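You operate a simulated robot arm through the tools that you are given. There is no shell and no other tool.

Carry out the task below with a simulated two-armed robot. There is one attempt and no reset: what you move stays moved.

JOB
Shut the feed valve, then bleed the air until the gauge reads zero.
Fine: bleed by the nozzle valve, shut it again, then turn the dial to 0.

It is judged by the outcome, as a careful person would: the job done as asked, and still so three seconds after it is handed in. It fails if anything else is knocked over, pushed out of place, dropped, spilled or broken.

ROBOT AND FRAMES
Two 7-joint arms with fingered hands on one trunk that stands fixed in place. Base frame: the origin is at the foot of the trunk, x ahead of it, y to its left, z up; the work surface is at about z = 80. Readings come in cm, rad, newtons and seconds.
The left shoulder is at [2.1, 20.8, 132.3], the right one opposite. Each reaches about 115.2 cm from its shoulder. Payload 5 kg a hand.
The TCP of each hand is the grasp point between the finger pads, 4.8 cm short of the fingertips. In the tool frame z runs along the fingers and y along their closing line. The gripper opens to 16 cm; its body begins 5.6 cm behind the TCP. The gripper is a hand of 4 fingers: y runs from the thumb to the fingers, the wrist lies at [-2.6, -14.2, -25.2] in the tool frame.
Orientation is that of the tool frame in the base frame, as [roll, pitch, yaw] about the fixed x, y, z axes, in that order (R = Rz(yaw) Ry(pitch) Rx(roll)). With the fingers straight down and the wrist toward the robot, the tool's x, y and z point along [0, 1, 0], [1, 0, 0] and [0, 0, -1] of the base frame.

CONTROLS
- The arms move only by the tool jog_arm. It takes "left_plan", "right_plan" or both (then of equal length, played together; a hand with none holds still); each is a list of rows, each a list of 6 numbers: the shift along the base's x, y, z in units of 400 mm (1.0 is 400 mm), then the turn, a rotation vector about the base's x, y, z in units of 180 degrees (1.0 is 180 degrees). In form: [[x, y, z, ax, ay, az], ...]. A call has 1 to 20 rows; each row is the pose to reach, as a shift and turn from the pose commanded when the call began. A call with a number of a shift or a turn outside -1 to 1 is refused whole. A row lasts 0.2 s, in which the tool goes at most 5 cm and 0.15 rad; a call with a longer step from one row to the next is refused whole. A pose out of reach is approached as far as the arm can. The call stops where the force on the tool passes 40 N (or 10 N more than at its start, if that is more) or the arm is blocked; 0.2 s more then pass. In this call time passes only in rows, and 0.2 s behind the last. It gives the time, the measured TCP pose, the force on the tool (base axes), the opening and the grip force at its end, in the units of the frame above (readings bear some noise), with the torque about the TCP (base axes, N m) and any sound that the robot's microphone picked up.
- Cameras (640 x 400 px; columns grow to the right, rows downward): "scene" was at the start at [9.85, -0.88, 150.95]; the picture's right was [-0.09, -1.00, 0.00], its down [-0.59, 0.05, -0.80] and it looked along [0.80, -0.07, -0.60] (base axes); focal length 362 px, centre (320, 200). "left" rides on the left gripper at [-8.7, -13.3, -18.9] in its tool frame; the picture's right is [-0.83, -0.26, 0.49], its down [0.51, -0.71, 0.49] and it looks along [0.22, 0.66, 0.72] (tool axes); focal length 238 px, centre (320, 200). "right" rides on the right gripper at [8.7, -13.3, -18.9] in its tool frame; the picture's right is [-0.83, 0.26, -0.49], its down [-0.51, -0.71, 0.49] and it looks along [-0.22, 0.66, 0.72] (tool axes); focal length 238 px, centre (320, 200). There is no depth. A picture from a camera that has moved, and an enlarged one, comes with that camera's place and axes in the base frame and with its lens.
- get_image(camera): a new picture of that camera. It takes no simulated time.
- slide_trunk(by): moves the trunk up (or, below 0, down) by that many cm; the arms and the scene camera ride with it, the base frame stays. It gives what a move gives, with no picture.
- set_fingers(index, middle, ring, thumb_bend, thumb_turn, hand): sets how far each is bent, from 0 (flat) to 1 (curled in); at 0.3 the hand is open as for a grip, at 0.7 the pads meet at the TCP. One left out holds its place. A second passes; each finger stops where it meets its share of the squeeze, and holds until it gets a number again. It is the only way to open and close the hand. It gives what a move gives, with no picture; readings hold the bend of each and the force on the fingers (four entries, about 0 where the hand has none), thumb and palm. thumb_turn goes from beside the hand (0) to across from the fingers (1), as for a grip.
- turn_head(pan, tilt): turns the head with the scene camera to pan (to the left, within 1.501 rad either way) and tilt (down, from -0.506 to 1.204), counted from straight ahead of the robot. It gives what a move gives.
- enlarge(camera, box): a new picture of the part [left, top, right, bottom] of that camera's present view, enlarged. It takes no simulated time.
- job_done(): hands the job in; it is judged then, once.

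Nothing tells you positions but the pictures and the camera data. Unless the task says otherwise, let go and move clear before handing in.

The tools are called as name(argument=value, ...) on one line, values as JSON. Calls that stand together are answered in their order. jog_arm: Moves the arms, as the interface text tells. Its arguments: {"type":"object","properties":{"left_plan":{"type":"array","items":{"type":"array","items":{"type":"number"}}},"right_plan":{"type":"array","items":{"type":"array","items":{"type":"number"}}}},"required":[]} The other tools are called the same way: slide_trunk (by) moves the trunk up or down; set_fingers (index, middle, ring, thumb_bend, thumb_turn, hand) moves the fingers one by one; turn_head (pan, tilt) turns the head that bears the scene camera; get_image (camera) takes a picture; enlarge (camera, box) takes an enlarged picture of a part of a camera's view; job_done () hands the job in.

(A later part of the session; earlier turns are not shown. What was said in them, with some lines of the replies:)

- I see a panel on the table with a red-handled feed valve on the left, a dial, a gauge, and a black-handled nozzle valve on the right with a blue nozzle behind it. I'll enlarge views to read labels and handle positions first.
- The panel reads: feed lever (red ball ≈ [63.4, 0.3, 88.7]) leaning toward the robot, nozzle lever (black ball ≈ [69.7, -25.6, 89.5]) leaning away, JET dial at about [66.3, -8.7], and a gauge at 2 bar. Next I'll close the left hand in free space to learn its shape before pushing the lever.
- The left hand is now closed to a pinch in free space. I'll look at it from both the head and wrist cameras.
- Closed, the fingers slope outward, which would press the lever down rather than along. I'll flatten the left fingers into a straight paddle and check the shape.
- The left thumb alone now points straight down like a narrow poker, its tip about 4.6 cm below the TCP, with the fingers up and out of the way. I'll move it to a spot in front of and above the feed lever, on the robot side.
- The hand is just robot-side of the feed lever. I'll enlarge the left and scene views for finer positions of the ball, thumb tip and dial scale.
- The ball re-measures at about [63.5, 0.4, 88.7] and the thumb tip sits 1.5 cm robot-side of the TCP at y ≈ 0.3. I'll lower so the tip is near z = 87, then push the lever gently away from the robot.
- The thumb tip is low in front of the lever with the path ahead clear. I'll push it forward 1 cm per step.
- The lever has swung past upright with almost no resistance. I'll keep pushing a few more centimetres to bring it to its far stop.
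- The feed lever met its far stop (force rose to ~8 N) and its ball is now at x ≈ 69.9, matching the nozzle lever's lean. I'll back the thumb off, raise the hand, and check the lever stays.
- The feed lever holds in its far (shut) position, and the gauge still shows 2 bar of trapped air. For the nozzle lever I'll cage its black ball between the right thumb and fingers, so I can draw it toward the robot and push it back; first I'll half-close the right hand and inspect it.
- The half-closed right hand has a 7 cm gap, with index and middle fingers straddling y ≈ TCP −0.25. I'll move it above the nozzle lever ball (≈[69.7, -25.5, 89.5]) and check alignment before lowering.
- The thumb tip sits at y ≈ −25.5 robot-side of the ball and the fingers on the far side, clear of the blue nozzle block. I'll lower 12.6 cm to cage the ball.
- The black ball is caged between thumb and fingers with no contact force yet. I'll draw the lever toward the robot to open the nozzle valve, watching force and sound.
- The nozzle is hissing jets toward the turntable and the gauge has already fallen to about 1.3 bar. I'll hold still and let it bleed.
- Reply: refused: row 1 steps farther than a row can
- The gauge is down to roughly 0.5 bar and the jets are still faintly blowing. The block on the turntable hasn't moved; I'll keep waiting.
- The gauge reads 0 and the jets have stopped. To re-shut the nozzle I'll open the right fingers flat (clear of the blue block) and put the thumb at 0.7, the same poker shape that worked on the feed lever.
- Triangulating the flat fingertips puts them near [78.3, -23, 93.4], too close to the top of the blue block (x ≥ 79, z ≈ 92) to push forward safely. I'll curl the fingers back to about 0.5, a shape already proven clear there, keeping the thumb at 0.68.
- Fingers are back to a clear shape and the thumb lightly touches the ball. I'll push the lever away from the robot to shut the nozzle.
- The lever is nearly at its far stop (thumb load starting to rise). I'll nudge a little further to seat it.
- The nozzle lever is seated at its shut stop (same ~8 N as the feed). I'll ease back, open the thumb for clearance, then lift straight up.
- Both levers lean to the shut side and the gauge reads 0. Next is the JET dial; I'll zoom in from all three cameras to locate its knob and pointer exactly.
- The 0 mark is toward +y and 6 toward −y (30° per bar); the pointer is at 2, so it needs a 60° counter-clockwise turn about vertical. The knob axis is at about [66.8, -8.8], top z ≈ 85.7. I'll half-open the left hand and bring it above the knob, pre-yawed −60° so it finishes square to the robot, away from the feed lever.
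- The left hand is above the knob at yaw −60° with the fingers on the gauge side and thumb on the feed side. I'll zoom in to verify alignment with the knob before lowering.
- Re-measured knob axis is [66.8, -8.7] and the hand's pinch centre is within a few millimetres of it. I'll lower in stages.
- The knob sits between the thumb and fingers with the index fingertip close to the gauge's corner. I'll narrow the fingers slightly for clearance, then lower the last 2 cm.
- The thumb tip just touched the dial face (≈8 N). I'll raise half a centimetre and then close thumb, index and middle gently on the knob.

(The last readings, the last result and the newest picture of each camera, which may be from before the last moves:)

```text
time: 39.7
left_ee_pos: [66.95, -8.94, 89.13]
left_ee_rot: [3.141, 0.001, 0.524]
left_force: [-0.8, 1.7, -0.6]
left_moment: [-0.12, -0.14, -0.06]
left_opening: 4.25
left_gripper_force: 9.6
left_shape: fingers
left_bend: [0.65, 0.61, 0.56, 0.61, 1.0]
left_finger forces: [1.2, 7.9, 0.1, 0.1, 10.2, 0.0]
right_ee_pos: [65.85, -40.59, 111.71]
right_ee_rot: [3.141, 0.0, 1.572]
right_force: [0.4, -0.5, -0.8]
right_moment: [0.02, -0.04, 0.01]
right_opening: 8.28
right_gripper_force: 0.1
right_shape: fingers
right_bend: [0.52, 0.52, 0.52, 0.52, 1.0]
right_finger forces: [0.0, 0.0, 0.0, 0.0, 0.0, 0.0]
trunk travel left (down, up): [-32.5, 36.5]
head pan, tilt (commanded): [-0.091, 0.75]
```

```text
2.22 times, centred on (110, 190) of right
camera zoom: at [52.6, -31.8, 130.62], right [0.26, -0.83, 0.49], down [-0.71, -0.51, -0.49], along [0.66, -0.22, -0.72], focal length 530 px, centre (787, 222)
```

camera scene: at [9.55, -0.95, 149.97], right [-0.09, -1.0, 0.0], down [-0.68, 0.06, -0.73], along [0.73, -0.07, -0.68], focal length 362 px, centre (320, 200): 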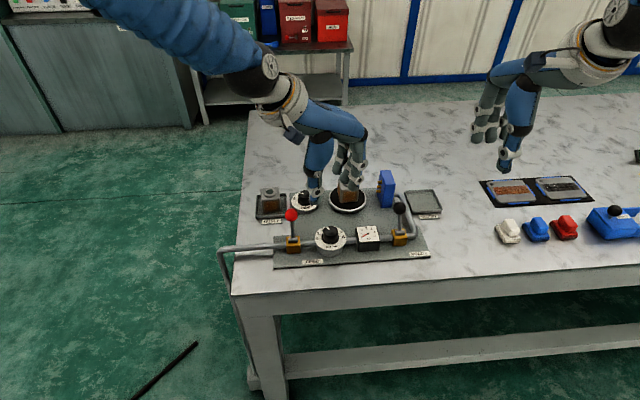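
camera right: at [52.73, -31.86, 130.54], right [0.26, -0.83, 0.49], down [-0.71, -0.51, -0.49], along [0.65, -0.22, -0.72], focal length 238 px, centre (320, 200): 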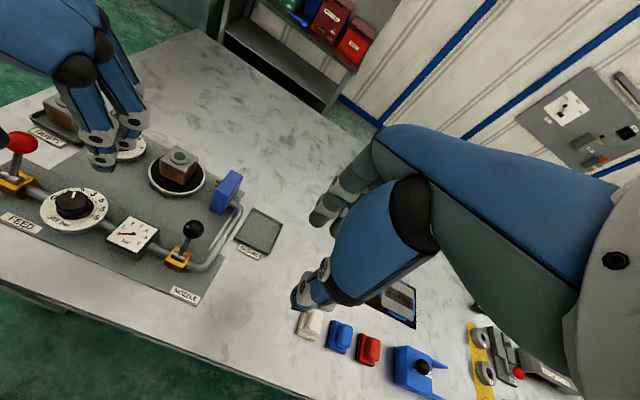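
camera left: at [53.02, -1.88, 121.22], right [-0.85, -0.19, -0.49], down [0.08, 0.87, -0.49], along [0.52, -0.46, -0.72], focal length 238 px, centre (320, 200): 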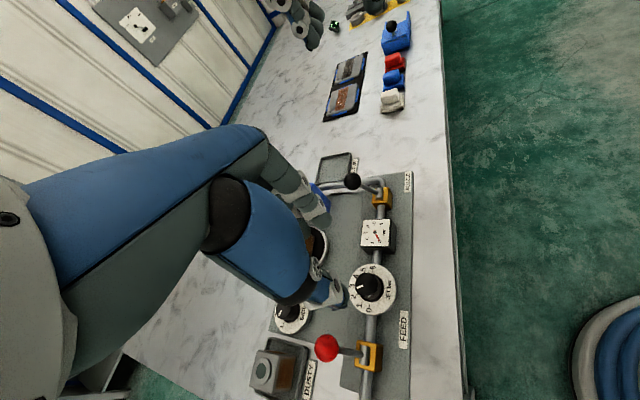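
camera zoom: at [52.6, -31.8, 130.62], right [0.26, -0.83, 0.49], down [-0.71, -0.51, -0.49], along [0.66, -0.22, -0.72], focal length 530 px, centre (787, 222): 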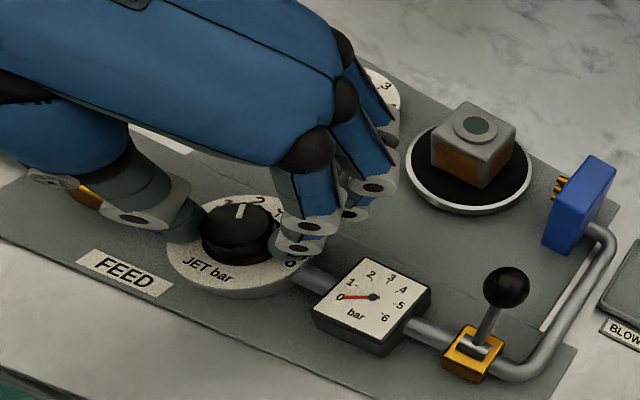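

The grip is firm (thumb 10 N against middle 8 N) and the pointer hasn't moved yet. I'll turn the first 30° counter-clockwise and check.

jog_arm(left_plan=[[0, 0, 0, 0, 0, 0.028], [0, 0, 0, 0, 0, 0.056], [0, 0, 0, 0, 0, 0.084], [0, 0, 0, 0, 0, 0.112], [0, 0, 0, 0, 0, 0.14], [0, 0, 0, 0, 0, 0.167]])

enlarge(camera="scene", box=[270, 160, 420, 270])

enlarge(camera="right", box=[0, 100, 220, 280])

get_image(camera="left")

```text
time: 41.1
left_ee_pos: [66.89, -8.91, 89.12]
left_ee_rot: [-3.141, 0.001, 1.052]
left_force: [-0.5, 1.0, -3.7]
left_moment: [-0.09, -0.18, -0.08]
left_opening: 4.17
left_gripper_force: 9.2
left_shape: fingers
left_bend: [0.66, 0.61, 0.56, 0.61, 1.0]
left_finger forces: [0.6, 7.9, 0.0, 0.1, 9.6, 0.0]
right_ee_pos: [65.86, -40.66, 111.67]
right_ee_rot: [-3.14, -0.001, 1.571]
right_force: [0.4, 0.0, -0.2]
right_moment: [0.02, 0.01, 0.04]
right_opening: 8.29
right_gripper_force: 0.0
right_shape: fingers
right_bend: [0.52, 0.52, 0.52, 0.52, 1.0]
right_finger forces: [0.0, 0.0, 0.1, 0.0, 0.0, 0.1]
trunk travel left (down, up): [-32.5, 36.5]
head pan, tilt (commanded): [-0.091, 0.75]
```

```text
3.64 times, centred on (345, 215) of scene
camera zoom: at [9.45, -0.94, 149.98], right [-0.09, -1.0, 0.0], down [-0.68, 0.06, -0.73], along [0.73, -0.07, -0.68], focal length 1316 px, centre (229, 146)
```

zoom: 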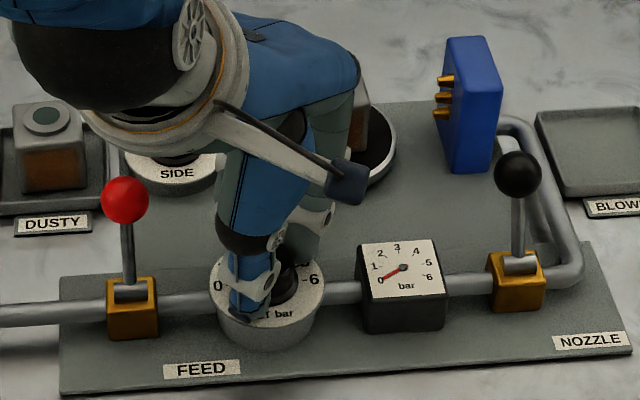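

```text
2.22 times, centred on (110, 190) of right
camera zoom: at [52.63, -31.87, 130.59], right [0.26, -0.83, 0.49], down [-0.71, -0.51, -0.49], along [0.66, -0.22, -0.72], focal length 530 px, centre (787, 222)
```

zoom: 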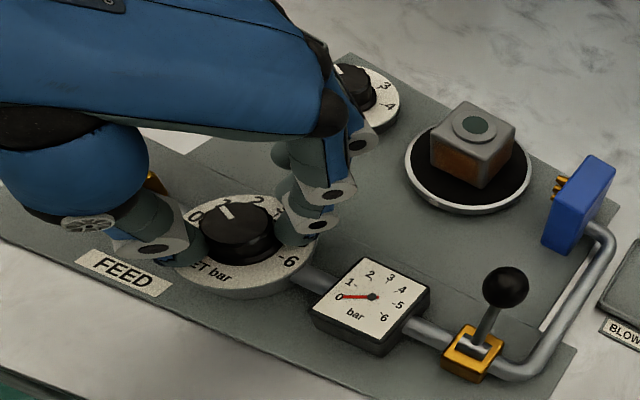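

```text
taken
camera left: at [51.22, -9.96, 108.01], right [-0.64, -0.6, -0.49], down [-0.36, 0.79, -0.49], along [0.68, -0.14, -0.72], focal length 238 px, centre (320, 200)
```

left: 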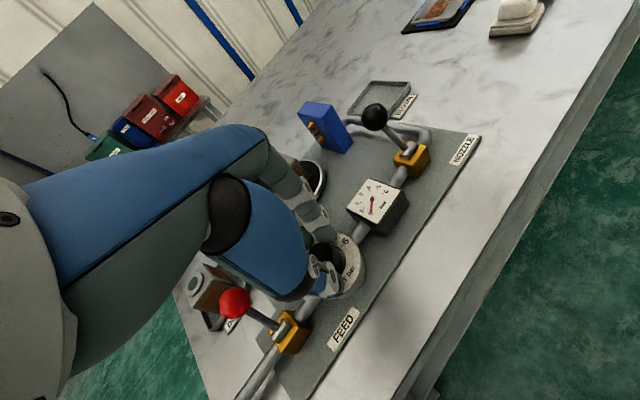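

The knob is turning with the hand; the pointer is now near 1. I'll turn the remaining 30°.

jog_arm(left_plan=[[0, 0, 0, 0, 0, 0.028], [0, 0, 0, 0, 0, 0.056], [0, 0, 0, 0, 0, 0.084], [0, 0, 0, 0, 0, 0.112], [0, 0, 0, 0, 0, 0.14], [0, 0, 0, 0, 0, 0.167]])

enlarge(camera="scene", box=[270, 160, 420, 270])

enlarge(camera="right", box=[40, 160, 160, 250])

enlarge(camera="left", box=[240, 170, 440, 330])

```text
time: 42.5
left_ee_pos: [66.85, -8.86, 89.09]
left_ee_rot: [-3.14, 0.0, 1.577]
left_force: [3.1, 2.6, -4.2]
left_moment: [0.07, -0.42, -0.32]
left_opening: 4.16
left_gripper_force: 10.0
left_shape: fingers
left_bend: [0.66, 0.61, 0.56, 0.61, 1.0]
left_finger forces: [0.8, 10.4, 0.0, 0.0, 8.9, 0.0]
right_ee_pos: [65.81, -40.52, 111.57]
right_ee_rot: [3.141, 0.001, 1.571]
right_force: [-0.6, 0.2, -0.7]
right_moment: [-0.01, -0.01, -0.01]
right_opening: 8.28
right_gripper_force: 0.1
right_shape: fingers
right_bend: [0.52, 0.52, 0.52, 0.52, 1.0]
right_finger forces: [0.1, 0.0, 0.0, 0.0, 0.0, 0.0]
trunk travel left (down, up): [-32.5, 36.5]
head pan, tilt (commanded): [-0.091, 0.75]
```

```text
3.64 times, centred on (345, 215) of scene
camera zoom: at [9.47, -0.85, 149.98], right [-0.09, -1.0, 0.0], down [-0.68, 0.06, -0.73], along [0.73, -0.07, -0.68], focal length 1316 px, centre (229, 146)
```

zoom: 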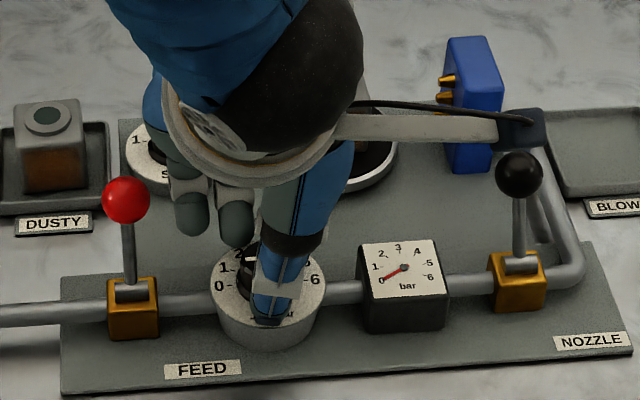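

```text
4.44 times, centred on (100, 205) of right
camera zoom: at [52.65, -31.78, 130.61], right [0.26, -0.83, 0.49], down [-0.71, -0.51, -0.49], along [0.66, -0.22, -0.72], focal length 1059 px, centre (1298, 178)
```

zoom: 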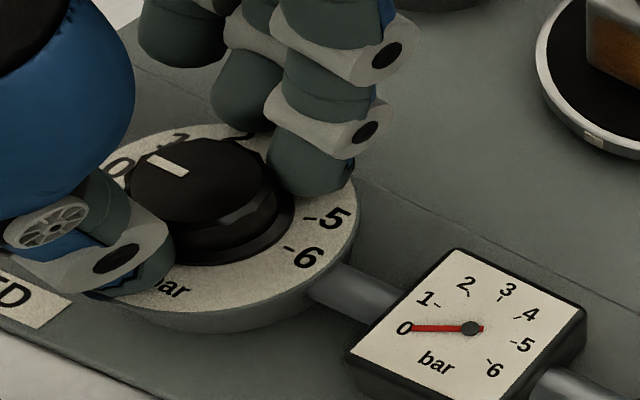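

```text
2.50 times, centred on (340, 250) of left
camera zoom: at [53.89, -17.68, 108.0], right [-0.25, -0.84, -0.49], down [-0.71, 0.5, -0.49], along [0.65, 0.22, -0.72], focal length 596 px, centre (270, 75)
```

zoom: 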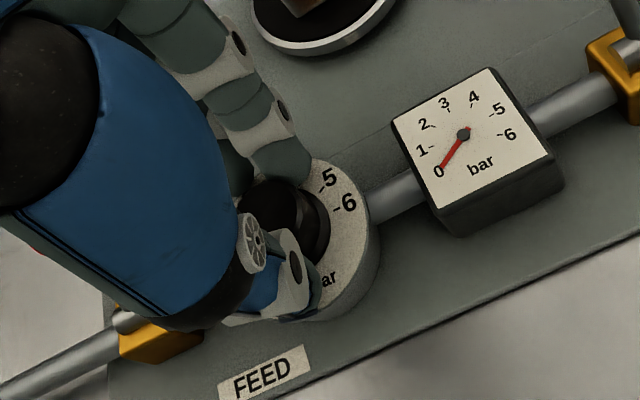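

By measuring the pointer's direction it now sits at about 90–94°, i.e. on the 0 mark, with a small resisting moment as at an end stop. I'll release the knob and look.

set_fingers(hand="left", index=0.54, middle=0.54, ring=0.54, thumb_bend=0.53)

enlarge(camera="right", box=[40, 160, 160, 250])

enlarge(camera="scene", box=[270, 160, 420, 270])

```text
time: 43.5
left_ee_pos: [66.91, -8.97, 89.16]
left_ee_rot: [-3.141, 0.001, 1.574]
left_force: [-0.3, 0.0, 0.6]
left_moment: [0.01, -0.02, -0.02]
left_opening: 7.67
left_gripper_force: 0.0
left_shape: fingers
left_bend: [0.54, 0.54, 0.54, 0.53, 1.0]
left_finger forces: [0.1, 0.0, 0.0, 0.1, 0.0, 0.0]
right_ee_pos: [65.79, -40.51, 111.71]
right_ee_rot: [3.141, 0.001, 1.57]
right_force: [-0.4, 0.7, 0.1]
right_moment: [-0.02, 0.02, 0.0]
right_opening: 8.31
right_gripper_force: 0.0
right_shape: fingers
right_bend: [0.52, 0.52, 0.52, 0.52, 1.0]
right_finger forces: [0.1, 0.0, 0.0, 0.1, 0.0, 0.0]
trunk travel left (down, up): [-32.5, 36.5]
head pan, tilt (commanded): [-0.091, 0.75]
```

```text
4.44 times, centred on (100, 205) of right
camera zoom: at [52.6, -31.82, 130.62], right [0.26, -0.83, 0.49], down [-0.71, -0.51, -0.49], along [0.66, -0.22, -0.72], focal length 1059 px, centre (1298, 178)
```

zoom: 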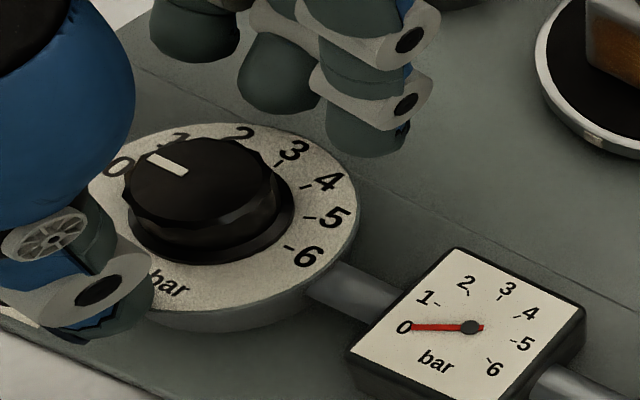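

```text
3.64 times, centred on (345, 215) of scene
camera zoom: at [9.42, -0.88, 149.99], right [-0.09, -1.0, 0.0], down [-0.68, 0.06, -0.73], along [0.73, -0.07, -0.68], focal length 1316 px, centre (229, 146)
```

zoom: 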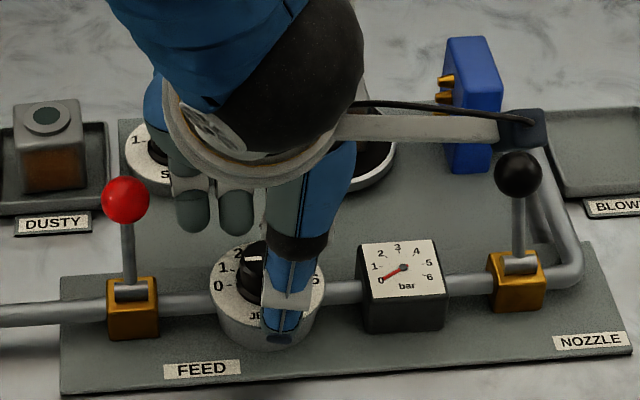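

The hand is free of the knob. I'll lift straight up and move clear to see the dial properly.

jog_arm(left_plan=[[0, 0, 0.06, 0, 0, 0], [0, 0, 0.15, 0, 0, 0], [0, 0, 0.26, 0, 0, 0], [0, 0, 0.37, 0, 0, 0], [0, 0.06, 0.46, 0, 0, 0], [0, 0.16, 0.52, 0, 0, 0], [0, 0.27, 0.57, 0, 0, 0], [0, 0.38, 0.6, 0, 0, 0], [0, 0.49, 0.62, 0, 0, 0], [0, 0.6, 0.64, 0, 0, 0], [0, 0.71, 0.66, 0, 0, 0], [0, 0.78, 0.66, 0, 0, 0]])

enlarge(camera="scene", box=[300, 215, 360, 260])

enlarge(camera="right", box=[40, 160, 160, 250])

enlarge(camera="scene", box=[240, 160, 450, 280])

get_image(camera="left")

```text
time: 46.1
left_ee_pos: [66.99, 22.3, 115.34]
left_ee_rot: [3.141, 0.0, 1.574]
left_force: [0.5, 1.0, 0.8]
left_moment: [-0.02, 0.02, -0.02]
left_opening: 7.64
left_gripper_force: 0.1
left_shape: fingers
left_bend: [0.54, 0.54, 0.54, 0.53, 1.0]
left_finger forces: [0.0, 0.0, 0.0, 0.0, 0.0, 0.0]
right_ee_pos: [65.88, -40.58, 111.64]
right_ee_rot: [3.14, -0.001, 1.57]
right_force: [0.2, 0.8, -1.1]
right_moment: [-0.02, 0.04, 0.01]
right_opening: 8.3
right_gripper_force: 0.1
right_shape: fingers
right_bend: [0.52, 0.52, 0.52, 0.52, 1.0]
right_finger forces: [0.0, 0.0, 0.0, 0.0, 0.0, 0.0]
trunk travel left (down, up): [-32.5, 36.5]
head pan, tilt (commanded): [-0.091, 0.75]
```

```text
8.89 times, centred on (330, 238) of scene
camera zoom: at [9.45, -0.79, 149.99], right [-0.09, -1.0, 0.0], down [-0.68, 0.06, -0.73], along [0.73, -0.07, -0.68], focal length 3217 px, centre (231, -133)
```

zoom: 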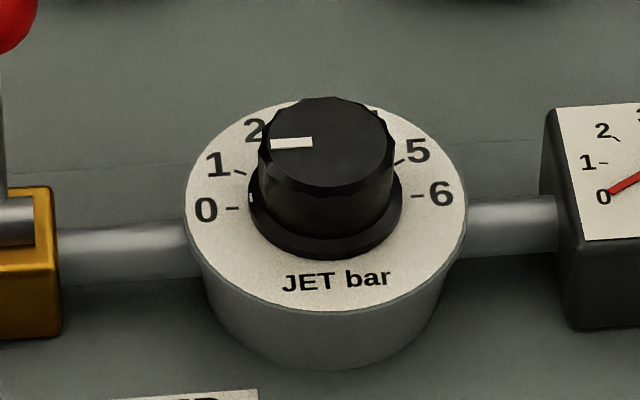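

```text
4.44 times, centred on (100, 205) of right
camera zoom: at [52.62, -31.75, 130.63], right [0.26, -0.83, 0.49], down [-0.71, -0.51, -0.49], along [0.66, -0.22, -0.72], focal length 1059 px, centre (1298, 178)
```

zoom: 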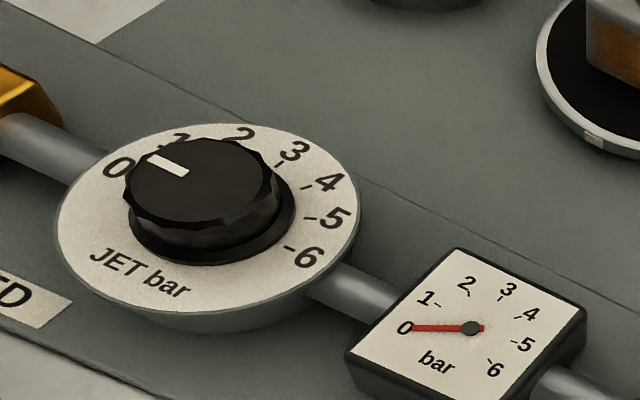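

```text
3.05 times, centred on (345, 220) of scene
camera zoom: at [9.45, -0.79, 149.99], right [-0.09, -1.0, 0.0], down [-0.68, 0.06, -0.73], along [0.73, -0.07, -0.68], focal length 1103 px, centre (244, 139)
```

zoom: 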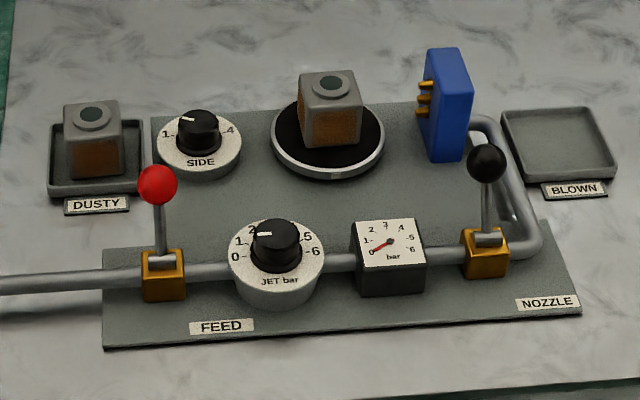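

```text
taken
camera left: at [53.83, 13.58, 134.33], right [-0.26, -0.84, -0.49], down [-0.71, 0.5, -0.49], along [0.65, 0.22, -0.72], focal length 238 px, centre (320, 200)
```

left: 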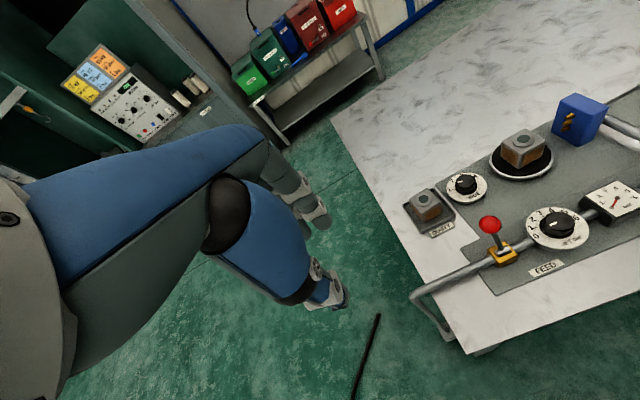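

The pointer lies exactly along +y on the 0 mark, both levers are on the shut side, and the blocks and SIDE dial are as before. One last check of the gauge and whole scene before handing in.

enlarge(camera="scene", box=[345, 215, 405, 255])

get_image(camera="scene")

enlarge(camera="right", box=[0, 60, 320, 300])

```text
10.00 times, centred on (375, 235) of scene
camera zoom: at [9.45, -0.79, 149.99], right [-0.09, -1.0, 0.0], down [-0.68, 0.06, -0.73], along [0.73, -0.07, -0.68], focal length 3619 px, centre (-230, -150)
```

zoom: 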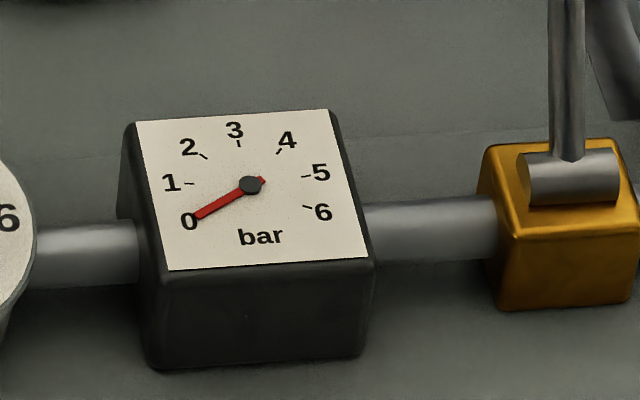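

```text
taken
camera scene: at [9.45, -0.79, 149.99], right [-0.09, -1.0, 0.0], down [-0.68, 0.06, -0.73], along [0.73, -0.07, -0.68], focal length 362 px, centre (320, 200)
```

scene: 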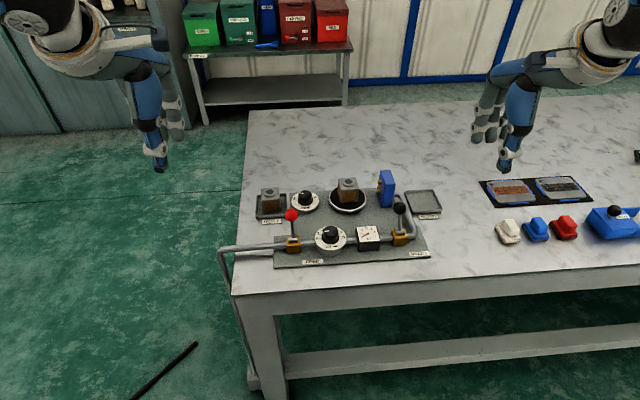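

```text
1.67 times, centred on (160, 180) of right
camera zoom: at [52.62, -31.75, 130.63], right [0.26, -0.83, 0.49], down [-0.71, -0.51, -0.49], along [0.66, -0.22, -0.72], focal length 397 px, centre (587, 233)
```

zoom: 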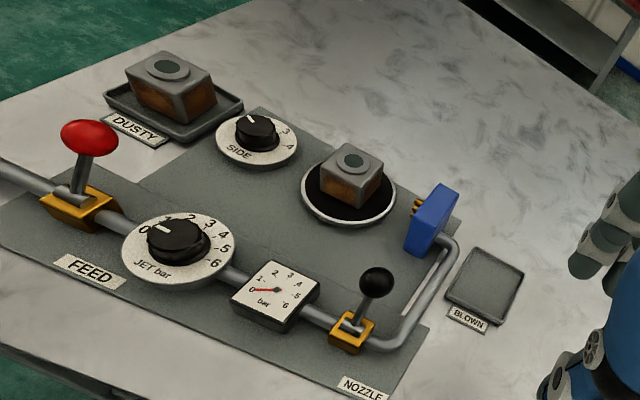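

The gauge reads 0, the feed and nozzle valves are both shut, the JET dial points at 0, nothing else has moved, and both hands are clear. I'm handing the job in.

job_done()

```text
The job is handed in.
```

The feed valve is shut, the air is bled and the gauge reads 0 bar. I've handed the job in.

- **Feed valve:** I pushed the red lever to its far stop. I took that side as shut because the nozzle lever started there with no air coming out. Once the nozzle was opened the pressure fell to zero, so the feed really was off.
- **Bleed:** I opened the nozzle valve and the gauge fell from 2 bar to 0. I then pushed the nozzle lever back to its shut stop.
- **Dial:** I turned the JET dial from 2 to 0. Its pointer sits on the 0 mark.

In the last pictures both blocks, the trays and the SIDE dial were where they started, and both hands were clear of the panel.
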